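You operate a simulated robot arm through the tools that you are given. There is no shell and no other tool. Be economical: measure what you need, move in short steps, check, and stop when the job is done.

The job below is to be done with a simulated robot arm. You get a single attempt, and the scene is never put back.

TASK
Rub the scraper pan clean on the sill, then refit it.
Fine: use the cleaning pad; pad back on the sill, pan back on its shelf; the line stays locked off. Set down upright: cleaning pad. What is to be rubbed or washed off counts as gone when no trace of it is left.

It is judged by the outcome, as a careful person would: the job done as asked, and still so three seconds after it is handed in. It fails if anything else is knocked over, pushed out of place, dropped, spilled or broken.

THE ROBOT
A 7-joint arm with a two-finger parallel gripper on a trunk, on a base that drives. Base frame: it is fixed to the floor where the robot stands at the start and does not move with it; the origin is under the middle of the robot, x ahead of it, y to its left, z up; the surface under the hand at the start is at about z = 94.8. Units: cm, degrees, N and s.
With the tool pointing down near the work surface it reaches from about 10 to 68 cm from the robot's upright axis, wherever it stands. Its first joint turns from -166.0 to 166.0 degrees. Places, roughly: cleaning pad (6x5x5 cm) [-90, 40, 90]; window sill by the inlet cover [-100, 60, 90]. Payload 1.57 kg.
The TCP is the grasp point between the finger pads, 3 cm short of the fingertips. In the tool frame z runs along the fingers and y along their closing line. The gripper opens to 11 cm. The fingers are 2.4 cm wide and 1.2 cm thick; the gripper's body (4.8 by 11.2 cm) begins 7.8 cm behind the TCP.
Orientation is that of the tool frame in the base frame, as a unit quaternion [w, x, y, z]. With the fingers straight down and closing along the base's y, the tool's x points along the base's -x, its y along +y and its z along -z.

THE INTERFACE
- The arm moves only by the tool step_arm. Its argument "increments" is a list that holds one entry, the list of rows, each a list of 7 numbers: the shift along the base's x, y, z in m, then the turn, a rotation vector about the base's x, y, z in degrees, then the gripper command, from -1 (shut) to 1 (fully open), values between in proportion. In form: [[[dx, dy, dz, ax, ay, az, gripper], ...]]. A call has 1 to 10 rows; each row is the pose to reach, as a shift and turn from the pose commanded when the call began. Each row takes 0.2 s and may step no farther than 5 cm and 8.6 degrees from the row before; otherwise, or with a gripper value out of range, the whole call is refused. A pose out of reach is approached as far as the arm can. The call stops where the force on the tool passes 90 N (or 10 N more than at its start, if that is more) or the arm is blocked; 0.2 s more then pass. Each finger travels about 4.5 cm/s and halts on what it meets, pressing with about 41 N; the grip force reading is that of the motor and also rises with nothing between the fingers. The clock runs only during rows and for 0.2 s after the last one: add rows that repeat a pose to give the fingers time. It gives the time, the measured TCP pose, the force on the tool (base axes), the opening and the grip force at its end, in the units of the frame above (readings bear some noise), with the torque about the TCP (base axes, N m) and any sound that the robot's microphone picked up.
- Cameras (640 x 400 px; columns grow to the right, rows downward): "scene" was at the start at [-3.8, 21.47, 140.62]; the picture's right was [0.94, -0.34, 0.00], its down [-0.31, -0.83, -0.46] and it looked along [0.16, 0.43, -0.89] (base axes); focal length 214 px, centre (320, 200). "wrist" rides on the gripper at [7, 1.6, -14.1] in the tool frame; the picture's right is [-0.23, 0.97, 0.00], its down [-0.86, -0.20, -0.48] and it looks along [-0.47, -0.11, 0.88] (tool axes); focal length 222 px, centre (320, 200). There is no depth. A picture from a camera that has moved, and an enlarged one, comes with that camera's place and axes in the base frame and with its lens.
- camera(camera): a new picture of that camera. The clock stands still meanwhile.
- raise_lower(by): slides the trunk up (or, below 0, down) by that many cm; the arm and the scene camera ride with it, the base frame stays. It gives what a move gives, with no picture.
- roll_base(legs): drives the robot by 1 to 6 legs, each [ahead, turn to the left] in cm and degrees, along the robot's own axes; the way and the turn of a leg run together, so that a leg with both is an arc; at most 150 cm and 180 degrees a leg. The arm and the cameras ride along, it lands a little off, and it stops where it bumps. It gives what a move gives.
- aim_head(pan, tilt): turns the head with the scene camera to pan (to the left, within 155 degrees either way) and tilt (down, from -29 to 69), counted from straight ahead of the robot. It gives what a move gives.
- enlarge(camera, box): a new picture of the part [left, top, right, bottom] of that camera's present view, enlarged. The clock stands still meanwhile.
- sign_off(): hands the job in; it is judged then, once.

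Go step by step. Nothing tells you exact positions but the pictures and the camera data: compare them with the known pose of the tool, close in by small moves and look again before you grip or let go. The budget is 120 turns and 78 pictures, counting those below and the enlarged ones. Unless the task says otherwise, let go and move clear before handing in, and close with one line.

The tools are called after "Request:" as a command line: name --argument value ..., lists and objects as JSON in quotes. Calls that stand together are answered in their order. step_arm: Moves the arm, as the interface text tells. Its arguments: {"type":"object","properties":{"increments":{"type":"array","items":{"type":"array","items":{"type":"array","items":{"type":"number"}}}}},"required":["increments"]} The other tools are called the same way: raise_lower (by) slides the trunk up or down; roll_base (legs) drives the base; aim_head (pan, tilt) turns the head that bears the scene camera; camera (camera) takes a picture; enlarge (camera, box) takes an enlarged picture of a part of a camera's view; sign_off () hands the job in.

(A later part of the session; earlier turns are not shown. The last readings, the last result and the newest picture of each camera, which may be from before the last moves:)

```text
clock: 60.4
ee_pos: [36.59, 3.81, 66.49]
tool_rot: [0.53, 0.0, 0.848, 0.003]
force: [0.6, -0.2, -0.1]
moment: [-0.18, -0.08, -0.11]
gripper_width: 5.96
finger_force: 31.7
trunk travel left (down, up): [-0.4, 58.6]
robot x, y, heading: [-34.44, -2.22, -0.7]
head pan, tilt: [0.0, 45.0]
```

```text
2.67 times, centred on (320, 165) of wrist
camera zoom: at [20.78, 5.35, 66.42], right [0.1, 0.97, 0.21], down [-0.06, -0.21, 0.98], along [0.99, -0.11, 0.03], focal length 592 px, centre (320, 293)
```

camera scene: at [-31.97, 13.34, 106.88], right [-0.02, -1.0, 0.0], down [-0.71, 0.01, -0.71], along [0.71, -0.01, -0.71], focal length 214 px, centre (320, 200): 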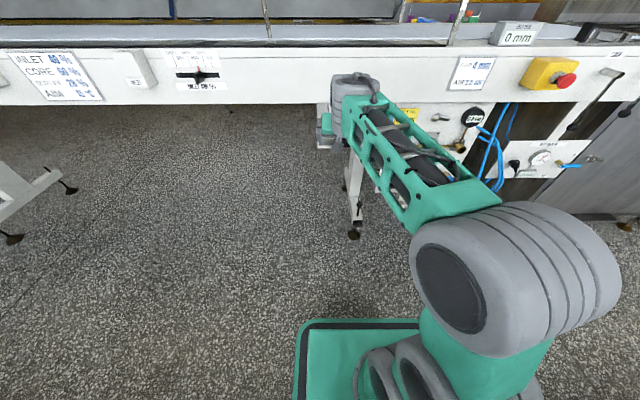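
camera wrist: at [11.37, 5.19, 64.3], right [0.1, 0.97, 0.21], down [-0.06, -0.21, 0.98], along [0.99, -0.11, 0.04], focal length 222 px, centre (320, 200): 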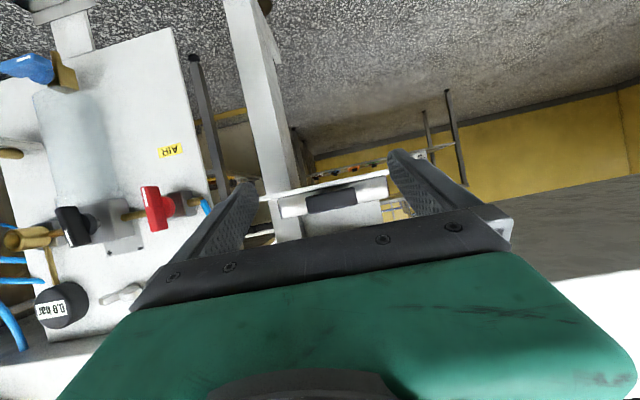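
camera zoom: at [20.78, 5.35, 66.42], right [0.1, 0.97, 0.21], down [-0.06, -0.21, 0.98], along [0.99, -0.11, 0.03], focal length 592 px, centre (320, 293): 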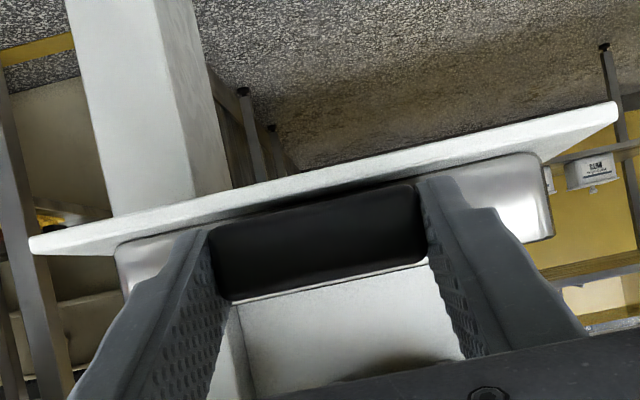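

The grip holds at 5.96 cm. I'll lift it a touch, draw it out a few centimetres, and read the load.

Request:
step_arm --increments '[[[0, 0, 0.004, 0, 0, 0, -1], [-0.02, 0, 0.004, 0, 0, 0, -1], [-0.04, 0, 0.004, 0, 0, 0, -1], [-0.06, 0, 0.004, 0, 0, 0, -1], [-0.08, 0, 0.004, 0, 0, 0, -1]]]'

Request:
camera --camera "wrist"

```text
clock: 61.6
ee_pos: [28.56, 3.86, 66.99]
tool_rot: [0.53, 0.0, 0.848, 0.004]
force: [0.2, -0.1, -3.7]
moment: [-0.01, 0.3, -0.01]
gripper_width: 5.95
finger_force: 40.9
trunk travel left (down, up): [-0.4, 58.6]
robot x, y, heading: [-34.46, -2.38, -0.8]
head pan, tilt: [0.0, 45.0]
```

```text
41 pictures are left
camera wrist: at [12.81, 5.45, 66.82], right [0.1, 0.97, 0.21], down [-0.06, -0.21, 0.98], along [0.99, -0.11, 0.03], focal length 222 px, centre (320, 200)
```

wrist: 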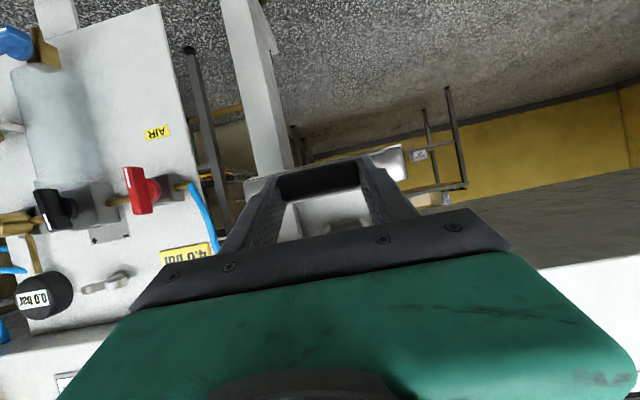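

The pan hangs level in the grip, weighing about 0.38 kg, so the hold is sound. I'll ease the base back a little, then draw the arm in to clear the shelf.

Request:
roll_base --legs '[[-6, 0]]'

Request:
step_arm --increments '[[[-0.015, 0, 0.0, 0, 0, 0, -1], [-0.03, 0, 0.0, 0, 0, 0, -1], [-0.045, 0, 0.0, 0, 0, 0, -1], [-0.06, 0, 0.0, 0, 0, 0, -1]]]'

Request:
camera --camera "scene"

```text
clock: 62.5
ee_pos: [22.48, 4.1, 66.93]
tool_rot: [0.531, 0.001, 0.847, 0.003]
force: [-0.3, 0.2, -3.8]
moment: [0.01, 0.35, 0.0]
gripper_width: 5.96
finger_force: 40.6
trunk travel left (down, up): [-0.4, 58.6]
robot x, y, heading: [-40.32, -2.06, -0.7]
head pan, tilt: [0.0, 45.0]
```

```text
clock: 63.5
ee_pos: [16.7, 4.09, 67.04]
tool_rot: [0.53, 0.0, 0.848, 0.003]
force: [0.2, -0.6, -2.4]
moment: [0.01, 0.36, 0.0]
gripper_width: 5.95
finger_force: 41.2
trunk travel left (down, up): [-0.4, 58.6]
robot x, y, heading: [-41.19, -1.82, -0.9]
head pan, tilt: [0.0, 45.0]
```

```text
40 pictures are left
camera scene: at [-38.0, 13.45, 106.87], right [-0.02, -1.0, 0.0], down [-0.71, 0.01, -0.71], along [0.71, -0.01, -0.71], focal length 214 px, centre (320, 200)
```

scene: 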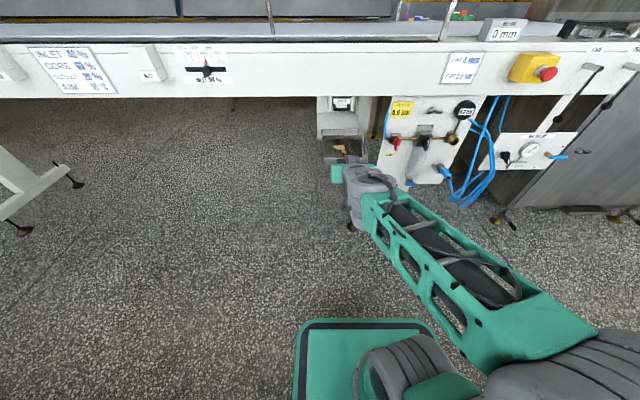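

Request:
enlarge --camera "scene" --box '[290, 80, 418, 160]'

```text
5.00 times, centred on (354, 120) of scene
camera zoom: at [-38.0, 13.45, 106.87], right [-0.02, -1.0, 0.0], down [-0.71, 0.01, -0.71], along [0.71, -0.01, -0.71], focal length 1072 px, centre (150, 600)
```

zoom: 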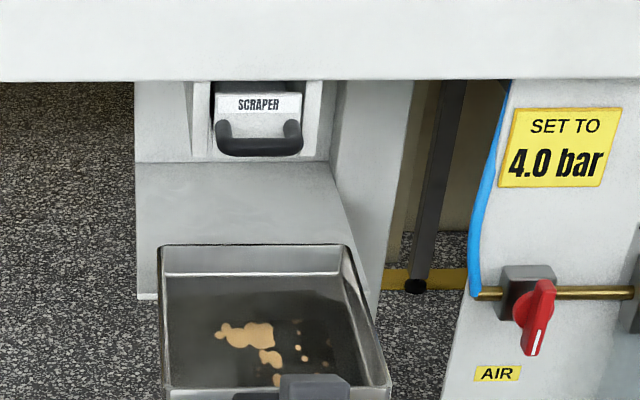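

The scraper looks undisturbed. The pan's far end is at about x 42, still 3 cm over the shelf, so I'll draw in another 7 cm.

Request:
step_arm --increments '[[[-0.015, 0, 0.0, 0, 0, 0, -1], [-0.03, 0, 0.0, 0, 0, 0, -1], [-0.045, 0, 0.0, 0, 0, 0, -1], [-0.06, 0, 0.0, 0, 0, 0, -1], [-0.07, 0, 0.0, 0, 0, 0, -1]]]'

Request:
raise_lower --by 44

```text
clock: 64.7
ee_pos: [10.01, 4.05, 65.2]
tool_rot: [0.517, -0.001, 0.856, -0.004]
force: [-0.1, 0.2, -2.5]
moment: [-0.02, 0.34, 0.02]
gripper_width: 5.95
finger_force: 40.7
trunk travel left (down, up): [-0.4, 58.6]
robot x, y, heading: [-40.41, -1.9, -1.0]
head pan, tilt: [0.0, 45.0]
```

```text
refused: 44 is not a number from -40 to 40
```

The pan is clear of the shelf edge but still under the scraper's loop, so I won't raise yet. I'll swing left on a gentle arc, then raise in the open aisle.

Request:
roll_base --legs '[[15, 90]]'

Request:
raise_lower --by 39

Request:
aim_head --pan 30 --tilt 30

Request:
camera --camera "scene"

```text
clock: 69.0
ee_pos: [-38.77, 57.63, 65.32]
tool_rot: [-0.361, 0.617, -0.594, -0.37]
force: [1.2, 0.0, -3.8]
moment: [-0.36, 0.01, 0.01]
gripper_width: 5.95
finger_force: 40.5
trunk travel left (down, up): [-0.4, 58.6]
robot x, y, heading: [-30.8, 7.41, 90.9]
head pan, tilt: [0.0, 45.0]
```

```text
clock: 72.8
ee_pos: [-38.63, 57.25, 104.77]
tool_rot: [-0.363, 0.614, -0.593, -0.373]
force: [0.6, 0.3, -1.0]
moment: [-0.01, 0.01, -0.02]
gripper_width: 0.0
finger_force: 21.5
trunk travel left (down, up): [-39.4, 19.6]
robot x, y, heading: [-30.98, 7.21, 91.1]
head pan, tilt: [0.0, 45.0]
```

```text
clock: 73.7
ee_pos: [-38.65, 57.23, 104.76]
tool_rot: [-0.363, 0.614, -0.593, -0.373]
force: [-0.2, 0.5, 0.2]
moment: [0.03, 0.0, 0.01]
gripper_width: 0.02
finger_force: 21.0
trunk travel left (down, up): [-39.4, 19.6]
robot x, y, heading: [-30.98, 7.15, 91.0]
head pan, tilt: [30.0, 30.0]
```

```text
38 pictures are left
camera scene: at [-50.92, 8.98, 148.13], right [0.86, 0.51, 0.0], down [0.26, -0.43, -0.87], along [-0.44, 0.74, -0.5], focal length 214 px, centre (320, 200)
```

scene: 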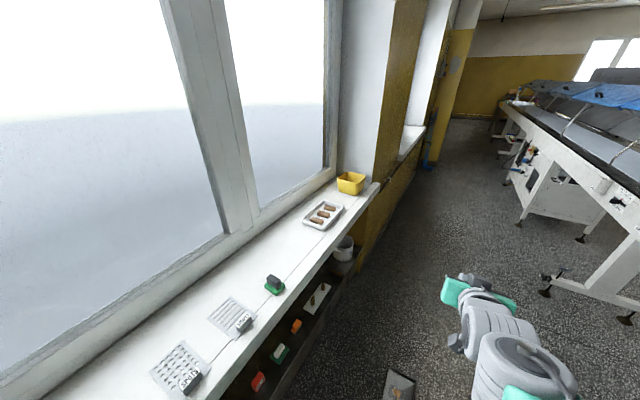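

The pan slipped out during the raise and now lies on the floor near [-38, 75]; I must recover it. I'll look at it closely first.

Request:
aim_head --pan 10 --tilt 55

Request:
camera --camera "scene"

```text
clock: 74.6
ee_pos: [-38.57, 57.12, 104.72]
tool_rot: [-0.363, 0.614, -0.593, -0.373]
force: [-0.4, 0.4, 0.5]
moment: [0.0, 0.03, 0.01]
gripper_width: 0.02
finger_force: 20.6
trunk travel left (down, up): [-39.4, 19.6]
robot x, y, heading: [-30.77, 7.7, 90.9]
head pan, tilt: [10.0, 55.0]
```

```text
37 pictures are left
camera scene: at [-47.65, 8.3, 144.54], right [0.98, 0.19, 0.0], down [0.16, -0.8, -0.57], along [-0.11, 0.56, -0.82], focal length 214 px, centre (320, 200)
```

scene: 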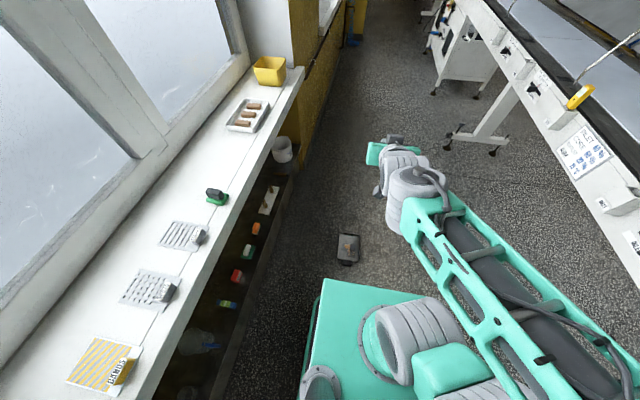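

The pan lies upright on the floor, handle toward me at about [-39, 60, 2], undamaged as far as seen. I'll turn the tool down, open, and lower the trunk above it.

Request:
step_arm --increments '[[[0, 0, 0, -8.4, 0, 0, 0], [0, 0, 0, -16.8, 0, 0, 0.5], [0, 0, 0, -25.2, 0, 0, 0.5], [0, 0, 0, -33.6, 0, 0, 0.5], [0, 0, 0, -42, 0, 0, 0.5], [0, 0, 0, -50.4, 0, 0, 0.5], [0, 0, 0, -58.8, 0, 0, 0.5]]]'

Request:
raise_lower --by -39

Request:
camera --camera "wrist"

```text
clock: 76.2
ee_pos: [-38.57, 57.24, 104.67]
tool_rot: [-0.014, 0.713, -0.7, -0.033]
force: [0.5, 0.2, -0.2]
moment: [0.0, -0.02, -0.03]
gripper_width: 8.26
finger_force: 0.2
trunk travel left (down, up): [-39.4, 19.6]
robot x, y, heading: [-31.04, 7.13, 90.7]
head pan, tilt: [10.0, 55.0]
```

```text
clock: 80.0
ee_pos: [-38.59, 57.28, 65.74]
tool_rot: [-0.014, 0.714, -0.699, -0.034]
force: [0.4, 0.3, 0.0]
moment: [0.02, -0.02, -0.02]
gripper_width: 8.28
finger_force: 0.0
trunk travel left (down, up): [-0.4, 58.6]
robot x, y, heading: [-30.76, 7.73, 90.8]
head pan, tilt: [10.0, 55.0]
```

```text
36 pictures are left
camera wrist: at [-39.71, 49.21, 79.27], right [-0.98, 0.21, 0.04], down [0.2, 0.82, 0.53], along [0.07, 0.53, -0.85], focal length 222 px, centre (320, 200)
```

wrist: 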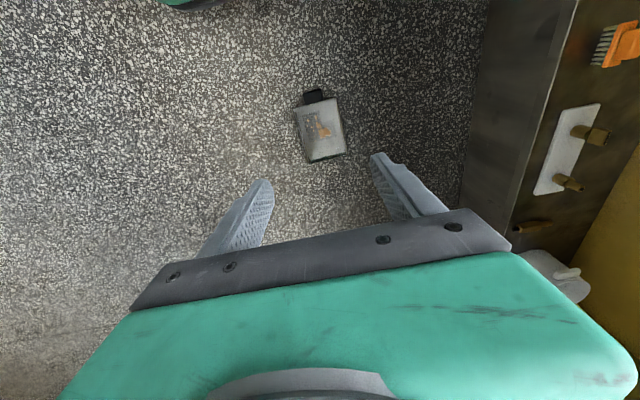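

The handle is at about [-39.6, 59.1], pan aligned with y. I'll descend toward it in stages.

Request:
step_arm --increments '[[[-0.002, 0.002, -0.05, 0, 0, 0, 0.5], [-0.004, 0.004, -0.1, 0, 0, 0, 0.5], [-0.006, 0.006, -0.15, 0, 0, 0, 0.5], [-0.008, 0.008, -0.2, 0, 0, 0, 0.5], [-0.01, 0.01, -0.25, 0, 0, 0, 0.5], [-0.01, 0.012, -0.3, 0, 0, 0, 0.5], [-0.01, 0.014, -0.35, 0, 0, 0, 0.5], [-0.01, 0.015, -0.4, 0, 0, 0, 0.5]]]'

Request:
camera --camera "wrist"

```text
clock: 81.8
ee_pos: [-39.81, 58.67, 25.82]
tool_rot: [-0.014, 0.714, -0.7, -0.035]
force: [-0.3, 0.9, -0.2]
moment: [0.0, 0.0, 0.01]
gripper_width: 8.25
finger_force: 0.1
trunk travel left (down, up): [-0.4, 58.6]
robot x, y, heading: [-30.71, 7.06, 91.2]
head pan, tilt: [10.0, 55.0]
```

```text
35 pictures are left
camera wrist: at [-40.92, 50.65, 39.44], right [-0.98, 0.21, 0.04], down [0.2, 0.82, 0.53], along [0.07, 0.53, -0.85], focal length 222 px, centre (320, 200)
```

wrist: 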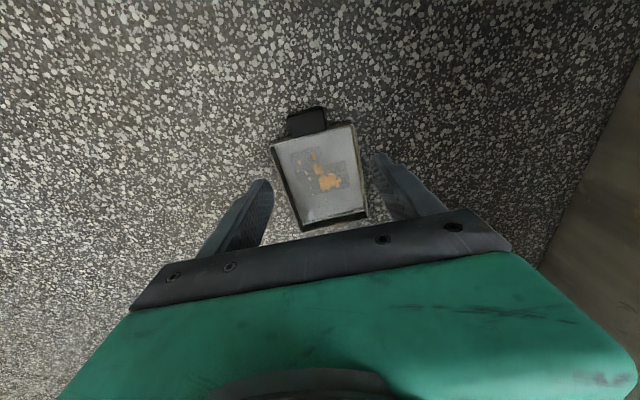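

Tracking well. I'll descend further with a small x correction and look again.

Request:
step_arm --increments '[[[0.003, 0.001, -0.04, 0, 0, 0, 0.5], [0.006, 0.002, -0.08, 0, 0, 0, 0.5], [0.007, 0.003, -0.12, 0, 0, 0, 0.5], [0.007, 0.003, -0.15, 0, 0, 0, 0.5]]]'

Request:
camera --camera "wrist"

```text
clock: 82.8
ee_pos: [-38.92, 59.11, 10.61]
tool_rot: [-0.014, 0.714, -0.699, -0.035]
force: [0.0, -0.1, 0.2]
moment: [-0.04, 0.02, -0.03]
gripper_width: 8.27
finger_force: 0.1
trunk travel left (down, up): [-0.4, 58.6]
robot x, y, heading: [-30.98, 7.73, 91.1]
head pan, tilt: [10.0, 55.0]
```

```text
34 pictures are left
camera wrist: at [-40.08, 51.02, 24.25], right [-0.98, 0.21, 0.04], down [0.2, 0.82, 0.53], along [0.07, 0.53, -0.85], focal length 222 px, centre (320, 200)
```

wrist: 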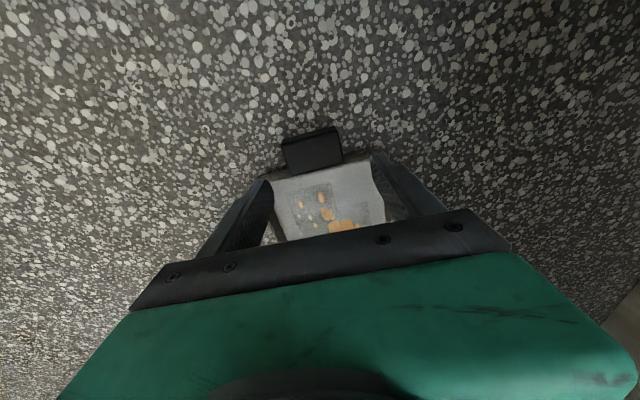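

Handle is at about [-38.7, 58.9], 2.8 cm high. I'll lower to just above the floor and close, fingers near the pan's front wall.

Request:
step_arm --increments '[[[0.001, 0.001, -0.03, 0, 0, 0, 0.5], [0.001, 0.001, -0.06, 0, 0, 0, 0.5], [0.001, 0.001, -0.07, 0, 0, 0, 0.5], [0.001, 0.001, -0.07, 0, 0, 0, 0.5]]]'

Request:
camera --camera "wrist"

```text
clock: 83.8
ee_pos: [-38.85, 59.19, 3.65]
tool_rot: [-0.015, 0.713, -0.7, -0.034]
force: [0.0, -0.6, 0.3]
moment: [0.04, 0.02, -0.04]
gripper_width: 8.24
finger_force: 0.1
trunk travel left (down, up): [-0.4, 58.6]
robot x, y, heading: [-31.15, 7.61, 90.8]
head pan, tilt: [10.0, 55.0]
```

```text
33 pictures are left
camera wrist: at [-39.95, 51.14, 17.22], right [-0.98, 0.21, 0.04], down [0.2, 0.82, 0.53], along [0.07, 0.53, -0.85], focal length 222 px, centre (320, 200)
```

wrist: 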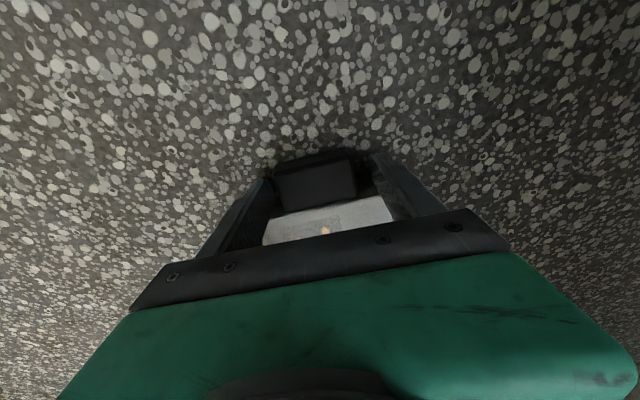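

The fingers straddle the handle. I'll nudge 0.4 cm toward the wall, close, then lift very slowly.

Request:
step_arm --increments '[[[0, 0.004, -0.001, 0, 0, 0, 0.5], [0, 0.004, -0.001, 0, 0, 0, -1], [0, 0.004, -0.001, 0, 0, 0, -1], [0, 0.004, -0.001, 0, 0, 0, -1], [0, 0.004, -0.001, 0, 0, 0, -1], [0, 0.004, -0.001, 0, 0, 0, -1]]]'

Request:
step_arm --increments '[[[0, 0, 0.004, 0, 0, 0, -1], [0, 0, 0.008, 0, 0, 0, -1], [0, 0, 0.012, 0, 0, 0, -1], [0, 0, 0.017, 0, 0, 0, -1], [0, 0, 0.023, 0, 0, 0, -1], [0, 0, 0.03, 0, 0, 0, -1]]]'

Request:
camera --camera "wrist"

```text
clock: 85.2
ee_pos: [-38.83, 59.56, 3.53]
tool_rot: [-0.013, 0.714, -0.699, -0.034]
force: [0.6, 0.7, 0.0]
moment: [-0.02, -0.23, -0.18]
gripper_width: 5.99
finger_force: 41.0
trunk travel left (down, up): [-0.4, 58.6]
robot x, y, heading: [-31.08, 7.36, 90.7]
head pan, tilt: [10.0, 55.0]
```

```text
clock: 86.6
ee_pos: [-38.69, 59.51, 6.62]
tool_rot: [-0.014, 0.714, -0.7, -0.034]
force: [0.0, -0.1, -3.9]
moment: [-0.28, -0.04, -0.02]
gripper_width: 5.96
finger_force: 41.3
trunk travel left (down, up): [-0.4, 58.6]
robot x, y, heading: [-30.16, 7.35, 90.9]
head pan, tilt: [10.0, 55.0]
```

```text
32 pictures are left
camera wrist: at [-39.91, 51.45, 20.19], right [-0.98, 0.21, 0.04], down [0.2, 0.82, 0.53], along [0.07, 0.53, -0.85], focal length 222 px, centre (320, 200)
```

wrist: 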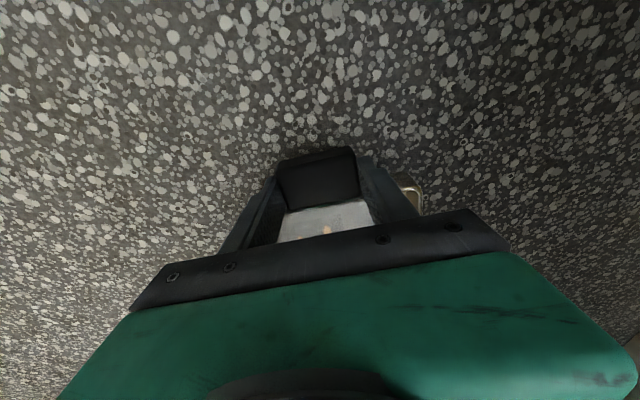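

Pan is held, 3.9 N and level. I'll keep raising it with slow arm steps.

Request:
step_arm --increments '[[[0, 0, 0.006, 0, 0, 0, -1], [0, 0, 0.016, 0, 0, 0, -1], [0, 0, 0.03, 0, 0, 0, -1], [0, 0, 0.048, 0, 0, 0, -1], [0, 0, 0.066, 0, 0, 0, -1], [0, 0, 0.084, 0, 0, 0, -1], [0, 0, 0.102, 0, 0, 0, -1], [0, 0, 0.118, 0, 0, 0, -1], [0, 0, 0.13, 0, 0, 0, -1], [0, 0, 0.138, 0, 0, 0, -1]]]'

Request:
step_arm --increments '[[[0, 0, 0.006, 0, 0, 0, -1], [0, 0, 0.018, 0, 0, 0, -1], [0, 0, 0.036, 0, 0, 0, -1], [0, 0, 0.058, 0, 0, 0, -1], [0, 0, 0.082, 0, 0, 0, -1], [0, 0, 0.106, 0, 0, 0, -1], [0, 0, 0.13, 0, 0, 0, -1], [0, 0, 0.15, 0, 0, 0, -1], [0, 0, 0.166, 0, 0, 0, -1], [0, 0, 0.174, 0, 0, 0, -1]]]'

Request:
step_arm --increments '[[[0, 0, 0.006, 0, 0, 0, -1], [0, 0, 0.018, 0, 0, 0, -1], [0, 0, 0.036, 0, 0, 0, -1], [0, 0, 0.058, 0, 0, 0, -1], [0, 0, 0.082, 0, 0, 0, -1], [0, 0, 0.106, 0, 0, 0, -1], [0, 0, 0.13, 0, 0, 0, -1], [0, 0, 0.15, 0, 0, 0, -1], [0, 0, 0.166, 0, 0, 0, -1], [0, 0, 0.174, 0, 0, 0, -1]]]'

Request:
camera --camera "wrist"

```text
clock: 88.8
ee_pos: [-38.85, 59.63, 20.25]
tool_rot: [-0.014, 0.714, -0.699, -0.034]
force: [-0.1, 0.1, -3.4]
moment: [-0.27, 0.02, 0.0]
gripper_width: 5.96
finger_force: 40.9
trunk travel left (down, up): [-0.4, 58.6]
robot x, y, heading: [-31.12, 7.36, 90.8]
head pan, tilt: [10.0, 55.0]
```

```text
clock: 91.0
ee_pos: [-38.91, 59.59, 37.8]
tool_rot: [-0.014, 0.714, -0.699, -0.033]
force: [0.6, -0.4, -2.9]
moment: [-0.26, 0.02, 0.03]
gripper_width: 5.96
finger_force: 41.5
trunk travel left (down, up): [-0.4, 58.6]
robot x, y, heading: [-31.32, 7.22, 90.8]
head pan, tilt: [10.0, 55.0]
```

```text
clock: 93.2
ee_pos: [-38.72, 59.51, 55.18]
tool_rot: [-0.015, 0.713, -0.7, -0.034]
force: [0.4, 0.6, -2.9]
moment: [-0.27, 0.0, 0.0]
gripper_width: 5.95
finger_force: 41.3
trunk travel left (down, up): [-0.4, 58.6]
robot x, y, heading: [-30.84, 7.17, 90.9]
head pan, tilt: [10.0, 55.0]
```

```text
31 pictures are left
camera wrist: at [-39.85, 51.44, 68.82], right [-0.98, 0.21, 0.04], down [0.2, 0.82, 0.53], along [0.07, 0.53, -0.85], focal length 222 px, centre (320, 200)
```

wrist: 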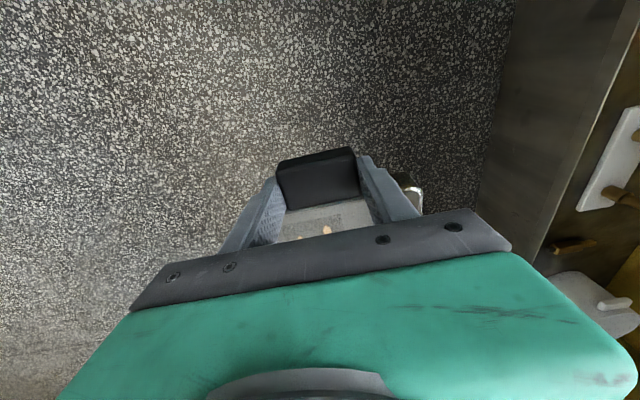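

Still rigid. I'll keep lifting with the arm rather than the trunk.

Request:
step_arm --increments '[[[0, 0, 0.006, 0, 0, 0, -1], [0, 0, 0.018, 0, 0, 0, -1], [0, 0, 0.036, 0, 0, 0, -1], [0, 0, 0.058, 0, 0, 0, -1], [0, 0, 0.082, 0, 0, 0, -1], [0, 0, 0.106, 0, 0, 0, -1], [0, 0, 0.13, 0, 0, 0, -1], [0, 0, 0.15, 0, 0, 0, -1], [0, 0, 0.166, 0, 0, 0, -1], [0, 0, 0.174, 0, 0, 0, -1]]]'

Request:
step_arm --increments '[[[0, 0, 0.006, 0, 0, 0, -1], [0, 0, 0.018, 0, 0, 0, -1], [0, 0, 0.036, 0, 0, 0, -1], [0, 0, 0.058, 0, 0, 0, -1], [0, 0, 0.082, 0, 0, 0, -1], [0, 0, 0.106, 0, 0, 0, -1], [0, 0, 0.13, 0, 0, 0, -1], [0, 0, 0.15, 0, 0, 0, -1], [0, 0, 0.166, 0, 0, 0, -1], [0, 0, 0.174, 0, 0, 0, -1]]]'

```text
clock: 95.4
ee_pos: [-38.63, 60.63, 71.97]
tool_rot: [-0.022, 0.713, -0.7, -0.029]
force: [-0.3, 0.3, -3.4]
moment: [-0.26, 0.02, -0.04]
gripper_width: 5.93
finger_force: 40.5
out of reach, approached as far as the arm can: row 9, 10
trunk travel left (down, up): [-0.4, 58.6]
robot x, y, heading: [-30.47, 7.59, 90.7]
head pan, tilt: [10.0, 55.0]
```

```text
clock: 97.1
ee_pos: [-38.6, 60.35, 84.61]
tool_rot: [-0.019, 0.713, -0.7, -0.04]
force: [-13.6, 21.5, -29.7]
moment: [-1.21, -2.11, -1.2]
gripper_width: 5.94
finger_force: 41.0
out of reach, approached as far as the arm can: row 1, 7, 8
trunk travel left (down, up): [-0.4, 58.6]
robot x, y, heading: [-31.06, 7.57, 90.9]
head pan, tilt: [10.0, 55.0]
stopped in row 8: the force on the tool passed its limit at 105 N (the readings are from after the stop); the commanded pose is now the measured one
```

Something pushed on the tool during that lift. I'll look before moving again.

Request:
camera --camera "scene"

Request:
camera --camera "wrist"

```text
30 pictures are left
camera scene: at [-47.65, 8.33, 105.53], right [0.98, 0.19, 0.0], down [0.15, -0.8, -0.57], along [-0.11, 0.56, -0.82], focal length 214 px, centre (320, 200)
```

scene: 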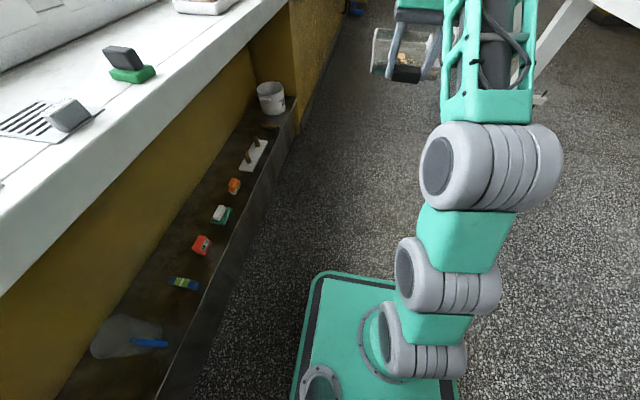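

```text
29 pictures are left
camera wrist: at [-39.69, 52.17, 98.17], right [-0.98, 0.21, 0.05], down [0.2, 0.82, 0.54], along [0.07, 0.54, -0.84], focal length 222 px, centre (320, 200)
```

wrist: 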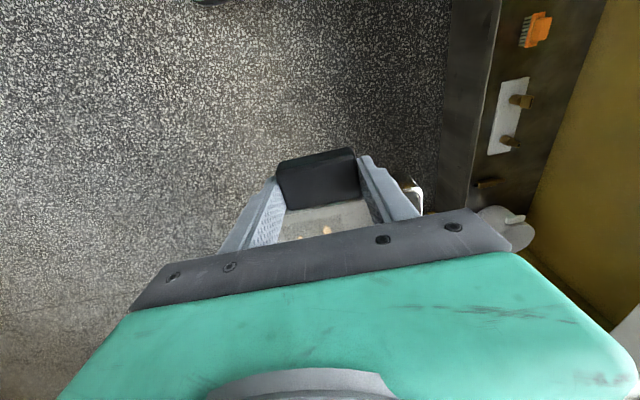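

The pan is still gripped; the hand is probably jammed against the forearm in this folded posture. I'll ease down 6 cm and check the load.

Request:
step_arm --increments '[[[0, 0, -0.006, 0, 0, 0, -1], [0, 0, -0.018, 0, 0, 0, -1], [0, 0, -0.034, 0, 0, 0, -1], [0, 0, -0.05, 0, 0, 0, -1], [0, 0, -0.06, 0, 0, 0, -1]]]'

```text
clock: 98.3
ee_pos: [-38.61, 60.26, 78.72]
tool_rot: [-0.018, 0.713, -0.7, -0.039]
force: [-0.3, -0.1, -2.1]
moment: [-0.28, -0.05, -0.02]
gripper_width: 5.96
finger_force: 40.9
trunk travel left (down, up): [-0.4, 58.6]
robot x, y, heading: [-30.93, 7.58, 90.9]
head pan, tilt: [10.0, 55.0]
```

Load is back to the pan's weight alone. I'll raise the trunk in small strokes and check the grip after each.

Request:
raise_lower --by 2

Request:
raise_lower --by 4

```text
clock: 99.0
ee_pos: [-38.58, 60.31, 80.78]
tool_rot: [-0.018, 0.713, -0.7, -0.038]
force: [0.3, -0.1, -2.9]
moment: [-0.28, -0.01, 0.01]
gripper_width: 5.93
finger_force: 40.7
trunk travel left (down, up): [-2.4, 56.6]
robot x, y, heading: [-31.06, 7.39, 90.7]
head pan, tilt: [10.0, 55.0]
```

```text
clock: 99.8
ee_pos: [-38.5, 60.32, 84.79]
tool_rot: [-0.018, 0.713, -0.7, -0.038]
force: [-0.3, 0.1, -3.5]
moment: [-0.24, 0.01, -0.03]
gripper_width: 5.96
finger_force: 41.0
trunk travel left (down, up): [-6.4, 52.6]
robot x, y, heading: [-31.17, 7.4, 90.9]
head pan, tilt: [10.0, 55.0]
```

Request:
raise_lower --by 5

Request:
raise_lower --by 5

Request:
raise_lower --by 5

Request:
raise_lower --by 4

Request:
camera --camera "scene"

```text
clock: 100.7
ee_pos: [-38.6, 60.38, 89.75]
tool_rot: [-0.018, 0.713, -0.7, -0.039]
force: [0.3, 0.6, -2.5]
moment: [-0.28, -0.05, 0.0]
gripper_width: 5.94
finger_force: 40.8
trunk travel left (down, up): [-11.4, 47.6]
robot x, y, heading: [-30.94, 7.25, 90.9]
head pan, tilt: [10.0, 55.0]
```

```text
clock: 101.6
ee_pos: [-38.59, 60.43, 94.82]
tool_rot: [-0.018, 0.713, -0.7, -0.038]
force: [0.0, -0.6, -2.9]
moment: [-0.29, 0.0, 0.01]
gripper_width: 5.96
finger_force: 40.5
trunk travel left (down, up): [-16.4, 42.6]
robot x, y, heading: [-30.88, 7.38, 90.9]
head pan, tilt: [10.0, 55.0]
```

```text
clock: 102.5
ee_pos: [-38.49, 60.33, 99.77]
tool_rot: [-0.018, 0.712, -0.701, -0.038]
force: [-0.1, 0.0, -2.1]
moment: [-0.25, 0.0, 0.03]
gripper_width: 5.97
finger_force: 40.5
trunk travel left (down, up): [-21.4, 37.6]
robot x, y, heading: [-30.81, 7.36, 91.1]
head pan, tilt: [10.0, 55.0]
```

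```text
clock: 103.4
ee_pos: [-38.58, 60.31, 103.86]
tool_rot: [-0.018, 0.713, -0.699, -0.039]
force: [0.6, 0.1, -3.2]
moment: [-0.28, -0.04, 0.0]
gripper_width: 5.95
finger_force: 40.9
trunk travel left (down, up): [-25.4, 33.6]
robot x, y, heading: [-30.89, 7.5, 90.8]
head pan, tilt: [10.0, 55.0]
```

```text
28 pictures are left
camera scene: at [-47.65, 8.33, 130.53], right [0.98, 0.19, 0.0], down [0.15, -0.8, -0.57], along [-0.11, 0.56, -0.82], focal length 214 px, centre (320, 200)
```

scene: 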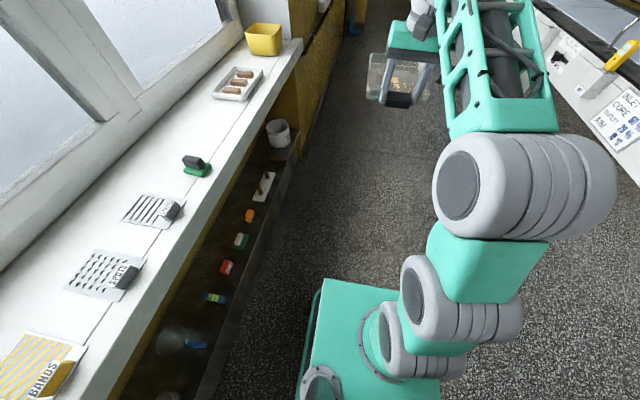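

The pan is level and firmly held. The free spot on the sill is near y 58 between the pad (about [-90, 41]) and the white tray; I'll raise a little more, drive up the aisle, then turn to face the sill.

Request:
raise_lower --by 4

Request:
roll_base --legs '[[44, 0], [0, 89]]'

Request:
aim_head --pan 0 --tilt 45

Request:
camera --camera "scene"

```text
clock: 104.2
ee_pos: [-38.49, 60.29, 107.82]
tool_rot: [-0.017, 0.713, -0.7, -0.039]
force: [-0.3, 0.0, -3.1]
moment: [-0.25, 0.03, 0.0]
gripper_width: 5.97
finger_force: 41.4
trunk travel left (down, up): [-29.4, 29.6]
robot x, y, heading: [-30.72, 7.19, 91.0]
head pan, tilt: [10.0, 55.0]
```

```text
clock: 110.6
ee_pos: [-84.75, 46.35, 107.87]
tool_rot: [0.014, 0.999, -0.012, -0.041]
force: [0.2, 0.1, -2.8]
moment: [0.0, -0.26, -0.01]
gripper_width: 5.96
finger_force: 41.7
trunk travel left (down, up): [-29.4, 29.6]
robot x, y, heading: [-31.46, 51.36, 178.2]
head pan, tilt: [10.0, 55.0]
```

```text
clock: 111.3
ee_pos: [-84.76, 46.38, 107.8]
tool_rot: [0.014, 0.999, -0.013, -0.04]
force: [-0.6, -0.4, -2.7]
moment: [0.0, -0.29, -0.02]
gripper_width: 5.96
finger_force: 40.9
trunk travel left (down, up): [-29.4, 29.6]
robot x, y, heading: [-31.78, 51.81, 178.5]
head pan, tilt: [0.0, 45.0]
```

```text
27 pictures are left
camera scene: at [-34.12, 36.32, 135.87], right [0.03, 1.0, 0.0], down [0.71, -0.02, -0.71], along [-0.71, 0.02, -0.71], focal length 214 px, centre (320, 200)
```

scene: 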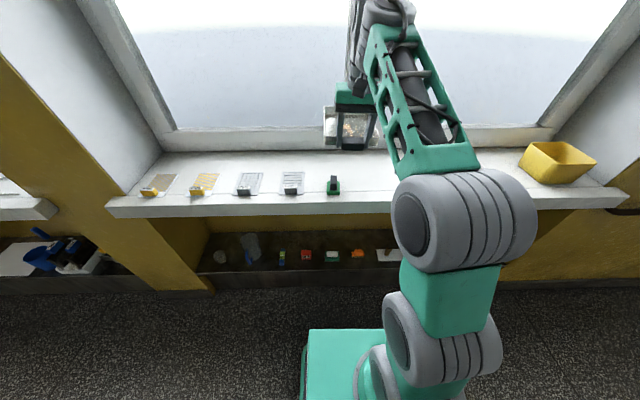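

Facing the sill with the pan above it; pad stands at about [-86..-90, 42]. I'll move the pan sideways to y 59 and lower part way.

Request:
step_arm --increments '[[[0.002, 0.006, 0, 0, 0, 0, -1], [0.006, 0.02, 0, 0, 0, 0, -1], [0.01, 0.036, 0, 0, 0, 0, -1], [0.014, 0.054, 0, 0, 0, 0, -1], [0.018, 0.072, 0, 0, 0, 0, -1], [0.022, 0.09, 0, 0, 0, 0, -1], [0.024, 0.106, 0, 0, 0, 0, -1], [0.026, 0.118, 0, 0, 0, 0, -1], [0.026, 0.126, 0, 0, 0, 0, -1]]]'

Request:
step_arm --increments '[[[0, 0, -0.006, 0, 0, 0, -1], [0, 0, -0.018, 0, 0, 0, -1], [0, 0, -0.034, 0, 0, 0, -1], [0, 0, -0.054, 0, 0, 0, -1], [0, 0, -0.074, 0, 0, 0, -1], [0, 0, -0.092, 0, 0, 0, -1], [0, 0, -0.106, 0, 0, 0, -1], [0, 0, -0.114, 0, 0, 0, -1]]]'

Request:
camera --camera "wrist"

Request:
camera --camera "scene"

```text
clock: 113.3
ee_pos: [-82.05, 59.05, 107.83]
tool_rot: [0.015, 0.999, -0.013, -0.041]
force: [0.2, -0.1, -3.2]
moment: [-0.01, -0.24, -0.02]
gripper_width: 5.97
finger_force: 40.9
trunk travel left (down, up): [-29.4, 29.6]
robot x, y, heading: [-31.39, 51.41, 178.2]
head pan, tilt: [0.0, 45.0]
```

```text
clock: 115.1
ee_pos: [-82.04, 58.98, 96.3]
tool_rot: [0.015, 0.999, -0.012, -0.04]
force: [0.1, 0.0, -3.2]
moment: [0.01, -0.28, -0.04]
gripper_width: 5.97
finger_force: 40.9
trunk travel left (down, up): [-29.4, 29.6]
robot x, y, heading: [-31.64, 51.53, 178.3]
head pan, tilt: [0.0, 45.0]
```

```text
26 pictures are left
camera wrist: at [-74.08, 57.41, 109.84], right [-0.25, -0.97, 0.05], down [-0.81, 0.23, 0.54], along [-0.53, 0.1, -0.84], focal length 222 px, centre (320, 200)
```

wrist: 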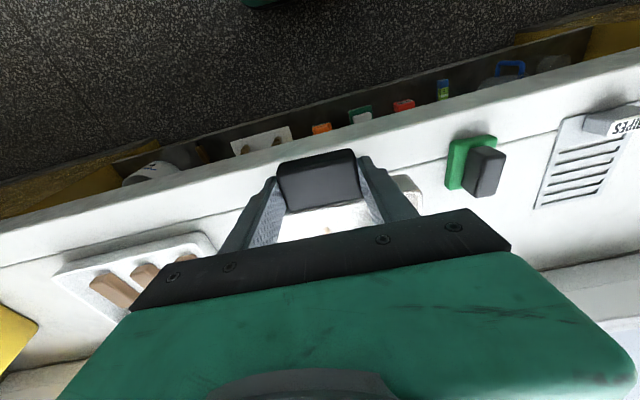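

```text
25 pictures are left
camera scene: at [-34.12, 36.33, 135.87], right [0.03, 1.0, 0.0], down [0.71, -0.02, -0.71], along [-0.71, 0.02, -0.71], focal length 214 px, centre (320, 200)
```

scene: 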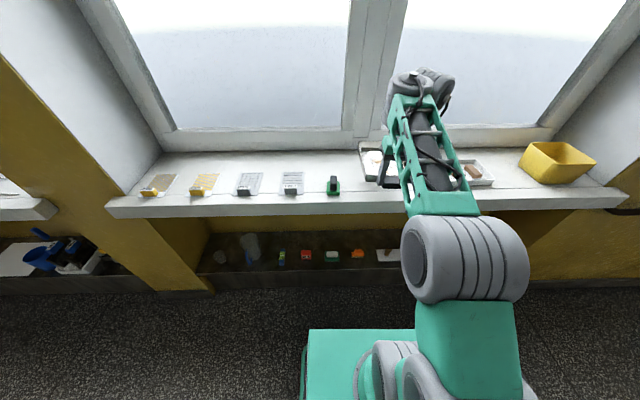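

Clearances look fine: tray starts at y 75, pad ends at y 45. I'll shift 1.5 cm inward and lower gently, watching for contact.

Request:
step_arm --increments '[[[-0.005, 0, -0.006, 0, 0, 0, -1], [-0.01, 0, -0.016, 0, 0, 0, -1], [-0.015, 0, -0.026, 0, 0, 0, -1], [-0.015, 0, -0.035, 0, 0, 0, -1], [-0.015, 0, -0.041, 0, 0, 0, -1], [-0.015, 0, -0.044, 0, 0, 0, -1]]]'

```text
clock: 116.5
ee_pos: [-83.5, 58.85, 91.91]
tool_rot: [0.014, 0.999, -0.013, -0.041]
force: [0.5, 0.2, -2.8]
moment: [-0.03, -0.27, 0.06]
gripper_width: 5.95
finger_force: 40.8
trunk travel left (down, up): [-29.4, 29.6]
robot x, y, heading: [-31.25, 51.41, 178.5]
head pan, tilt: [0.0, 45.0]
```

Request:
step_arm --increments '[[[0, 0, -0.003, 0, 0, 0, -1], [0, 0, -0.006, 0, 0, 0, -1]]]'

Request:
step_arm --increments '[[[0, 0, -0.002, 0, 0, 0, -1], [0, 0, -0.004, 0, 0, 0, -1]]]'

```text
clock: 117.1
ee_pos: [-83.44, 59.0, 91.46]
tool_rot: [0.015, 0.999, -0.011, -0.042]
force: [-0.2, 0.2, -3.0]
moment: [-0.03, -0.25, 0.0]
gripper_width: 5.96
finger_force: 41.4
trunk travel left (down, up): [-29.4, 29.6]
robot x, y, heading: [-31.59, 51.61, 178.4]
head pan, tilt: [0.0, 45.0]
```

```text
clock: 117.7
ee_pos: [-83.57, 58.9, 90.99]
tool_rot: [0.014, 0.999, -0.013, -0.041]
force: [0.0, -0.3, -2.7]
moment: [-0.03, -0.28, -0.02]
gripper_width: 5.94
finger_force: 40.9
trunk travel left (down, up): [-29.4, 29.6]
robot x, y, heading: [-31.48, 51.7, 178.2]
head pan, tilt: [0.0, 45.0]
```

Request:
step_arm --increments '[[[0, 0, -0.003, 0, 0, 0, -1], [0, 0, -0.006, 0, 0, 0, -1]]]'

Request:
step_arm --increments '[[[0, 0, -0.003, 0, 0, 0, -1], [0, 0, -0.005, 0, 0, 0, -1]]]'

```text
clock: 118.3
ee_pos: [-83.57, 58.97, 90.34]
tool_rot: [0.014, 0.999, -0.013, -0.041]
force: [0.2, -0.1, -3.0]
moment: [0.0, -0.24, 0.02]
gripper_width: 5.95
finger_force: 41.0
trunk travel left (down, up): [-29.4, 29.6]
robot x, y, heading: [-31.56, 51.41, 178.6]
head pan, tilt: [0.0, 45.0]
```

```text
clock: 118.9
ee_pos: [-83.49, 58.83, 89.9]
tool_rot: [0.015, 0.999, -0.013, -0.04]
force: [-0.1, -0.2, -2.5]
moment: [0.0, -0.3, -0.07]
gripper_width: 5.94
finger_force: 41.4
trunk travel left (down, up): [-29.4, 29.6]
robot x, y, heading: [-31.37, 51.66, 178.5]
head pan, tilt: [0.0, 45.0]
```

Request:
step_arm --increments '[[[0, 0, -0.003, 0, 0, 0, -1], [0, 0, -0.006, 0, 0, 0, -1]]]'

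Request:
step_arm --increments '[[[0, 0, -0.003, 0, 0, 0, -1], [0, 0, -0.006, 0, 0, 0, -1]]]'

Request:
step_arm --increments '[[[0, 0, -0.003, 0, 0, 0, -1], [0, 0, -0.005, 0, 0, 0, -1]]]'

```text
clock: 119.5
ee_pos: [-83.55, 58.88, 89.59]
tool_rot: [0.013, 0.999, -0.012, -0.044]
force: [2.1, -4.2, 14.4]
moment: [1.16, -0.04, -0.04]
gripper_width: 6.0
finger_force: 41.3
trunk travel left (down, up): [-29.4, 29.6]
robot x, y, heading: [-31.47, 52.0, 178.1]
head pan, tilt: [0.0, 45.0]
```

```text
clock: 120.1
ee_pos: [-83.44, 58.85, 89.2]
tool_rot: [0.014, 0.999, -0.012, -0.045]
force: [-0.4, -7.1, 37.0]
moment: [1.09, 0.11, -0.13]
gripper_width: 5.96
finger_force: 41.5
trunk travel left (down, up): [-29.4, 29.6]
robot x, y, heading: [-31.6, 51.64, 178.4]
head pan, tilt: [0.0, 45.0]
```

```text
clock: 120.7
ee_pos: [-83.49, 58.96, 89.11]
tool_rot: [0.012, 0.999, -0.013, -0.05]
force: [-1.8, -6.1, 59.7]
moment: [2.3, -0.46, -0.17]
gripper_width: 5.99
finger_force: 40.7
trunk travel left (down, up): [-29.4, 29.6]
robot x, y, heading: [-31.7, 51.52, 178.5]
head pan, tilt: [0.0, 45.0]
```

Contact is made (sill top about z 85.7), and I pressed a bit more than needed. I'll ease off and open the fingers.

Request:
step_arm --increments '[[[0, 0, 0.005, 0, 0, 0, -1], [0, 0, 0.008, 0, 0, 0, -1], [0, 0, 0.008, 0, 0, 0, 0.1], [0, 0, 0.008, 0, 0, 0, 0.5], [0, 0, 0.008, 0, 0, 0, 0.5], [0, 0, 0.008, 0, 0, 0, 0.5], [0, 0, 0.03, 0, 0, 0, 0.5], [0, 0, 0.07, 0, 0, 0, 0.5], [0, 0, 0.11, 0, 0, 0, 0.5], [0, 0, 0.15, 0, 0, 0, 0.5]]]'

Request:
camera --camera "wrist"

```text
clock: 122.9
ee_pos: [-83.57, 58.93, 103.11]
tool_rot: [0.015, 0.999, -0.013, -0.04]
force: [0.3, -0.3, 0.4]
moment: [-0.01, -0.02, 0.0]
gripper_width: 8.24
finger_force: 0.1
trunk travel left (down, up): [-29.4, 29.6]
robot x, y, heading: [-31.63, 51.58, 178.2]
head pan, tilt: [0.0, 45.0]
```

```text
24 pictures are left
camera wrist: at [-75.58, 57.44, 116.7], right [-0.25, -0.97, 0.05], down [-0.81, 0.24, 0.54], along [-0.53, 0.1, -0.84], focal length 222 px, centre (320, 200)
```

wrist: 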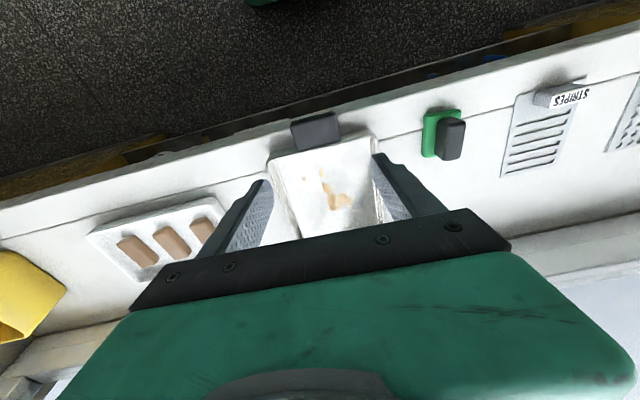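

The pan rests on the sill. The pad stands at about [-88.3, 42.5]; I'll move over it.

Request:
step_arm --increments '[[[-0.006, -0.025, 0.01, 0, 0, 0, 0.3], [-0.012, -0.06, 0.01, 0, 0, 0, 0.1], [-0.024, -0.095, 0.01, 0, 0, 0, 0.1], [-0.036, -0.13, 0.0, 0, 0, 0, 0.1], [-0.047, -0.164, -0.02, 0, 0, 0, 0.1]]]'

Request:
camera --camera "wrist"

```text
clock: 124.1
ee_pos: [-88.15, 42.7, 101.38]
tool_rot: [0.014, 0.999, -0.012, -0.041]
force: [0.4, 0.6, 0.6]
moment: [-0.04, 0.05, 0.0]
gripper_width: 6.04
finger_force: 0.0
trunk travel left (down, up): [-29.4, 29.6]
robot x, y, heading: [-31.58, 51.63, 178.4]
head pan, tilt: [0.0, 45.0]
```

```text
23 pictures are left
camera wrist: at [-80.06, 41.21, 114.88], right [-0.25, -0.97, 0.05], down [-0.81, 0.23, 0.54], along [-0.53, 0.1, -0.84], focal length 222 px, centre (320, 200)
```

wrist: 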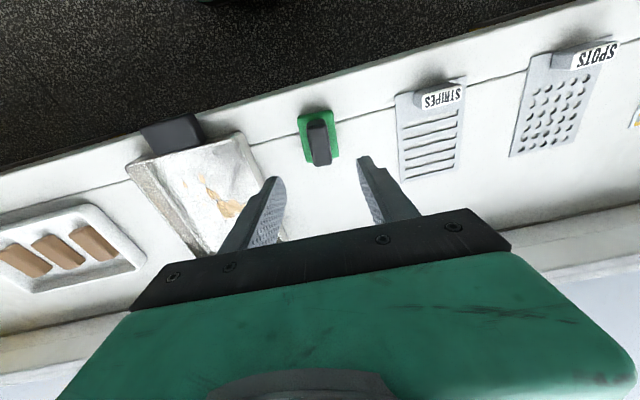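

The pad's handle is at about [-88.2, 42.4]. I'll straighten the tool to vertical and descend over the handle.

Request:
step_arm --increments '[[[0, -0.002, -0.03, 1.5, -4.7, 0, 0.1], [0, -0.003, -0.06, 1.5, -4.7, 0, 0.1], [0, -0.003, -0.08, 1.5, -4.7, 0, 0.1]]]'

Request:
enlarge --camera "wrist" --box '[200, 90, 440, 240]'

```text
clock: 124.9
ee_pos: [-88.24, 42.19, 93.21]
tool_rot: [0.0, 1.0, -0.013, 0.0]
force: [-0.4, -0.7, -0.1]
moment: [-0.03, -0.01, 0.0]
gripper_width: 6.07
finger_force: 0.0
trunk travel left (down, up): [-29.4, 29.6]
robot x, y, heading: [-31.59, 51.5, 178.4]
head pan, tilt: [0.0, 45.0]
```

```text
2.67 times, centred on (320, 165) of wrist
camera zoom: at [-81.35, 40.37, 107.29], right [-0.25, -0.97, 0.0], down [-0.85, 0.22, 0.48], along [-0.46, 0.12, -0.88], focal length 592 px, centre (320, 293)
```

zoom: 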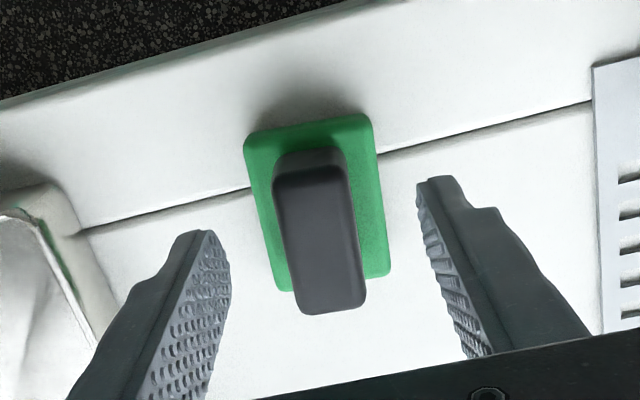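

Centred. I'll descend 2.2 cm and close on the handle.

Request:
step_arm --increments '[[[0, 0, -0.012, 0, 0, 0, 0.1], [0, 0, -0.022, 0, 0, 0, 0.1], [0, 0, -0.022, 0, 0, 0, -0.5], [0, 0, -0.022, 0, 0, 0, -1], [0, 0, -0.022, 0, 0, 0, -1], [0, 0, -0.022, 0, 0, 0, -1], [0, 0, -0.022, 0, 0, 0, -1]]]'

Request:
step_arm --increments '[[[0, 0, 0.01, 0, 0, 0, -1], [0, 0, 0.03, 0, 0, 0, -1], [0, 0, 0.06, 0, 0, 0, -1], [0, 0, 0.08, 0, 0, 0, -1]]]'

Request:
camera --camera "wrist"

```text
clock: 126.5
ee_pos: [-88.32, 42.23, 91.02]
tool_rot: [-0.001, 1.0, -0.012, 0.0]
force: [-0.4, 0.0, -0.3]
moment: [0.02, -0.01, -0.03]
gripper_width: 2.31
finger_force: 35.9
trunk travel left (down, up): [-29.4, 29.6]
robot x, y, heading: [-31.53, 51.52, 178.2]
head pan, tilt: [0.0, 45.0]
```

```text
clock: 127.5
ee_pos: [-88.17, 42.16, 98.97]
tool_rot: [0.0, 1.0, -0.012, 0.001]
force: [-0.7, 0.4, -0.6]
moment: [-0.01, -0.01, -0.01]
gripper_width: 2.29
finger_force: 35.9
trunk travel left (down, up): [-29.4, 29.6]
robot x, y, heading: [-31.41, 51.69, 178.4]
head pan, tilt: [0.0, 45.0]
```

```text
21 pictures are left
camera wrist: at [-81.25, 40.24, 113.06], right [-0.25, -0.97, 0.0], down [-0.85, 0.22, 0.48], along [-0.46, 0.12, -0.88], focal length 222 px, centre (320, 200)
```

wrist: 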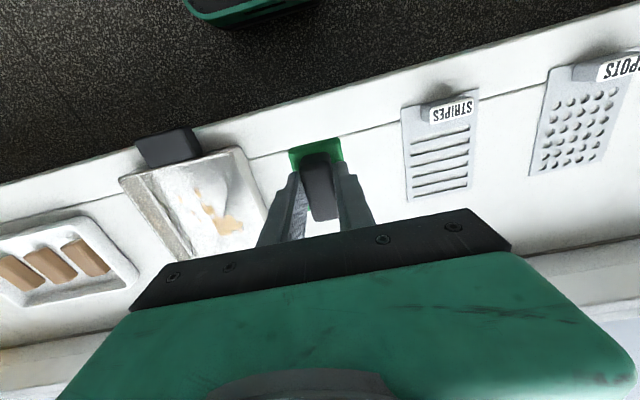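

Pad in hand. I'll enlarge the pan to map the stains and walls.

Request:
enlarge --camera "wrist" --box '[100, 110, 300, 235]'

```text
3.20 times, centred on (200, 172) of wrist
camera zoom: at [-81.25, 40.24, 113.06], right [-0.25, -0.97, 0.0], down [-0.85, 0.22, 0.48], along [-0.46, 0.12, -0.88], focal length 711 px, centre (704, 288)
```

zoom: 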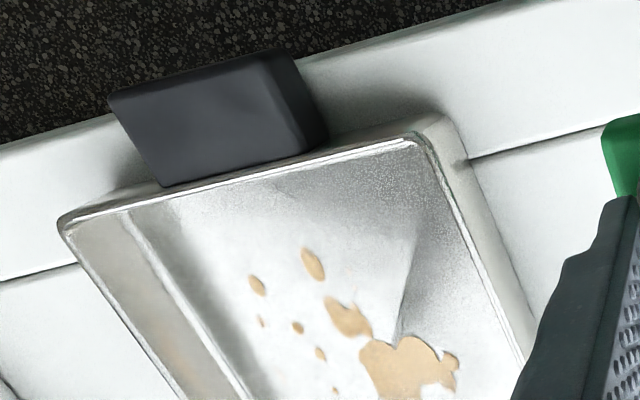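

Stains lie about x -89 to -98, y 55 to 64 on the pan floor (z about 86). I'll carry the pad over the middle and lower to just above the floor.

Request:
step_arm --increments '[[[-0.014, 0.04, 0, 0, 0, 0, -1], [-0.028, 0.08, 0, 0, 0, 0, -1], [-0.042, 0.12, 0, 0, 0, 0, -1], [-0.058, 0.16, 0, 0, 0, 0, -1], [-0.058, 0.173, 0, 0, 0, 0, -1], [-0.058, 0.173, -0.03, 0, 0, 0, -1], [-0.058, 0.173, -0.06, 0, 0, 0, -1]]]'

Request:
camera --camera "wrist"

```text
clock: 129.1
ee_pos: [-94.0, 59.54, 93.08]
tool_rot: [-0.001, 1.0, -0.012, 0.0]
force: [0.3, -0.5, -1.2]
moment: [0.0, -0.03, 0.01]
gripper_width: 2.27
finger_force: 35.6
trunk travel left (down, up): [-29.4, 29.6]
robot x, y, heading: [-31.81, 51.73, 178.3]
head pan, tilt: [0.0, 45.0]
```

```text
19 pictures are left
camera wrist: at [-87.11, 57.65, 107.06], right [-0.25, -0.97, 0.0], down [-0.85, 0.22, 0.48], along [-0.46, 0.12, -0.88], focal length 222 px, centre (320, 200)
```

wrist: 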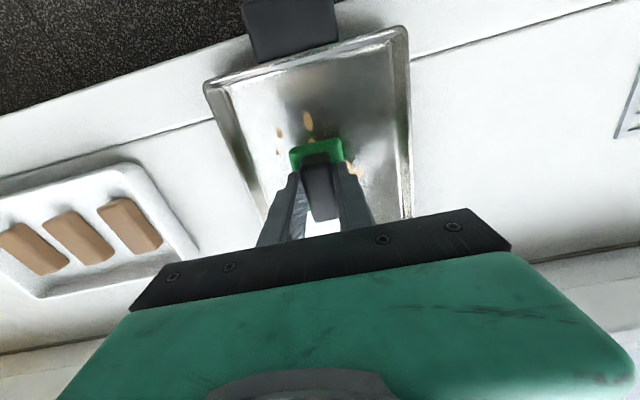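

Well centred inside the pan. Now lowering gently to contact.

Request:
step_arm --increments '[[[0, 0, -0.008, 0, 0, 0, -1], [0, 0, -0.016, 0, 0, 0, -1]]]'

Request:
step_arm --increments '[[[0, 0, -0.002, 0, 0, 0, -1]]]'

Request:
step_arm --increments '[[[0, 0, -0.001, 0, 0, 0, -1]]]'

```text
clock: 129.7
ee_pos: [-94.02, 59.55, 91.32]
tool_rot: [0.001, 1.0, -0.012, 0.0]
force: [0.3, 0.1, 0.9]
moment: [-0.05, -0.04, -0.02]
gripper_width: 2.28
finger_force: 35.3
trunk travel left (down, up): [-29.4, 29.6]
robot x, y, heading: [-31.79, 52.05, 178.3]
head pan, tilt: [0.0, 45.0]
```

```text
clock: 130.1
ee_pos: [-94.03, 59.52, 91.45]
tool_rot: [0.0, 1.0, -0.013, -0.001]
force: [-0.3, -1.3, 10.3]
moment: [-0.05, -0.31, 0.02]
gripper_width: 2.29
finger_force: 35.2
trunk travel left (down, up): [-29.4, 29.6]
robot x, y, heading: [-31.3, 51.95, 178.5]
head pan, tilt: [0.0, 45.0]
```

```text
clock: 130.5
ee_pos: [-94.04, 59.52, 91.38]
tool_rot: [0.0, 1.0, -0.012, -0.003]
force: [-1.3, -0.5, 17.3]
moment: [-0.05, -0.36, -0.03]
gripper_width: 2.3
finger_force: 34.9
trunk travel left (down, up): [-29.4, 29.6]
robot x, y, heading: [-31.66, 51.69, 178.6]
head pan, tilt: [0.0, 45.0]
```

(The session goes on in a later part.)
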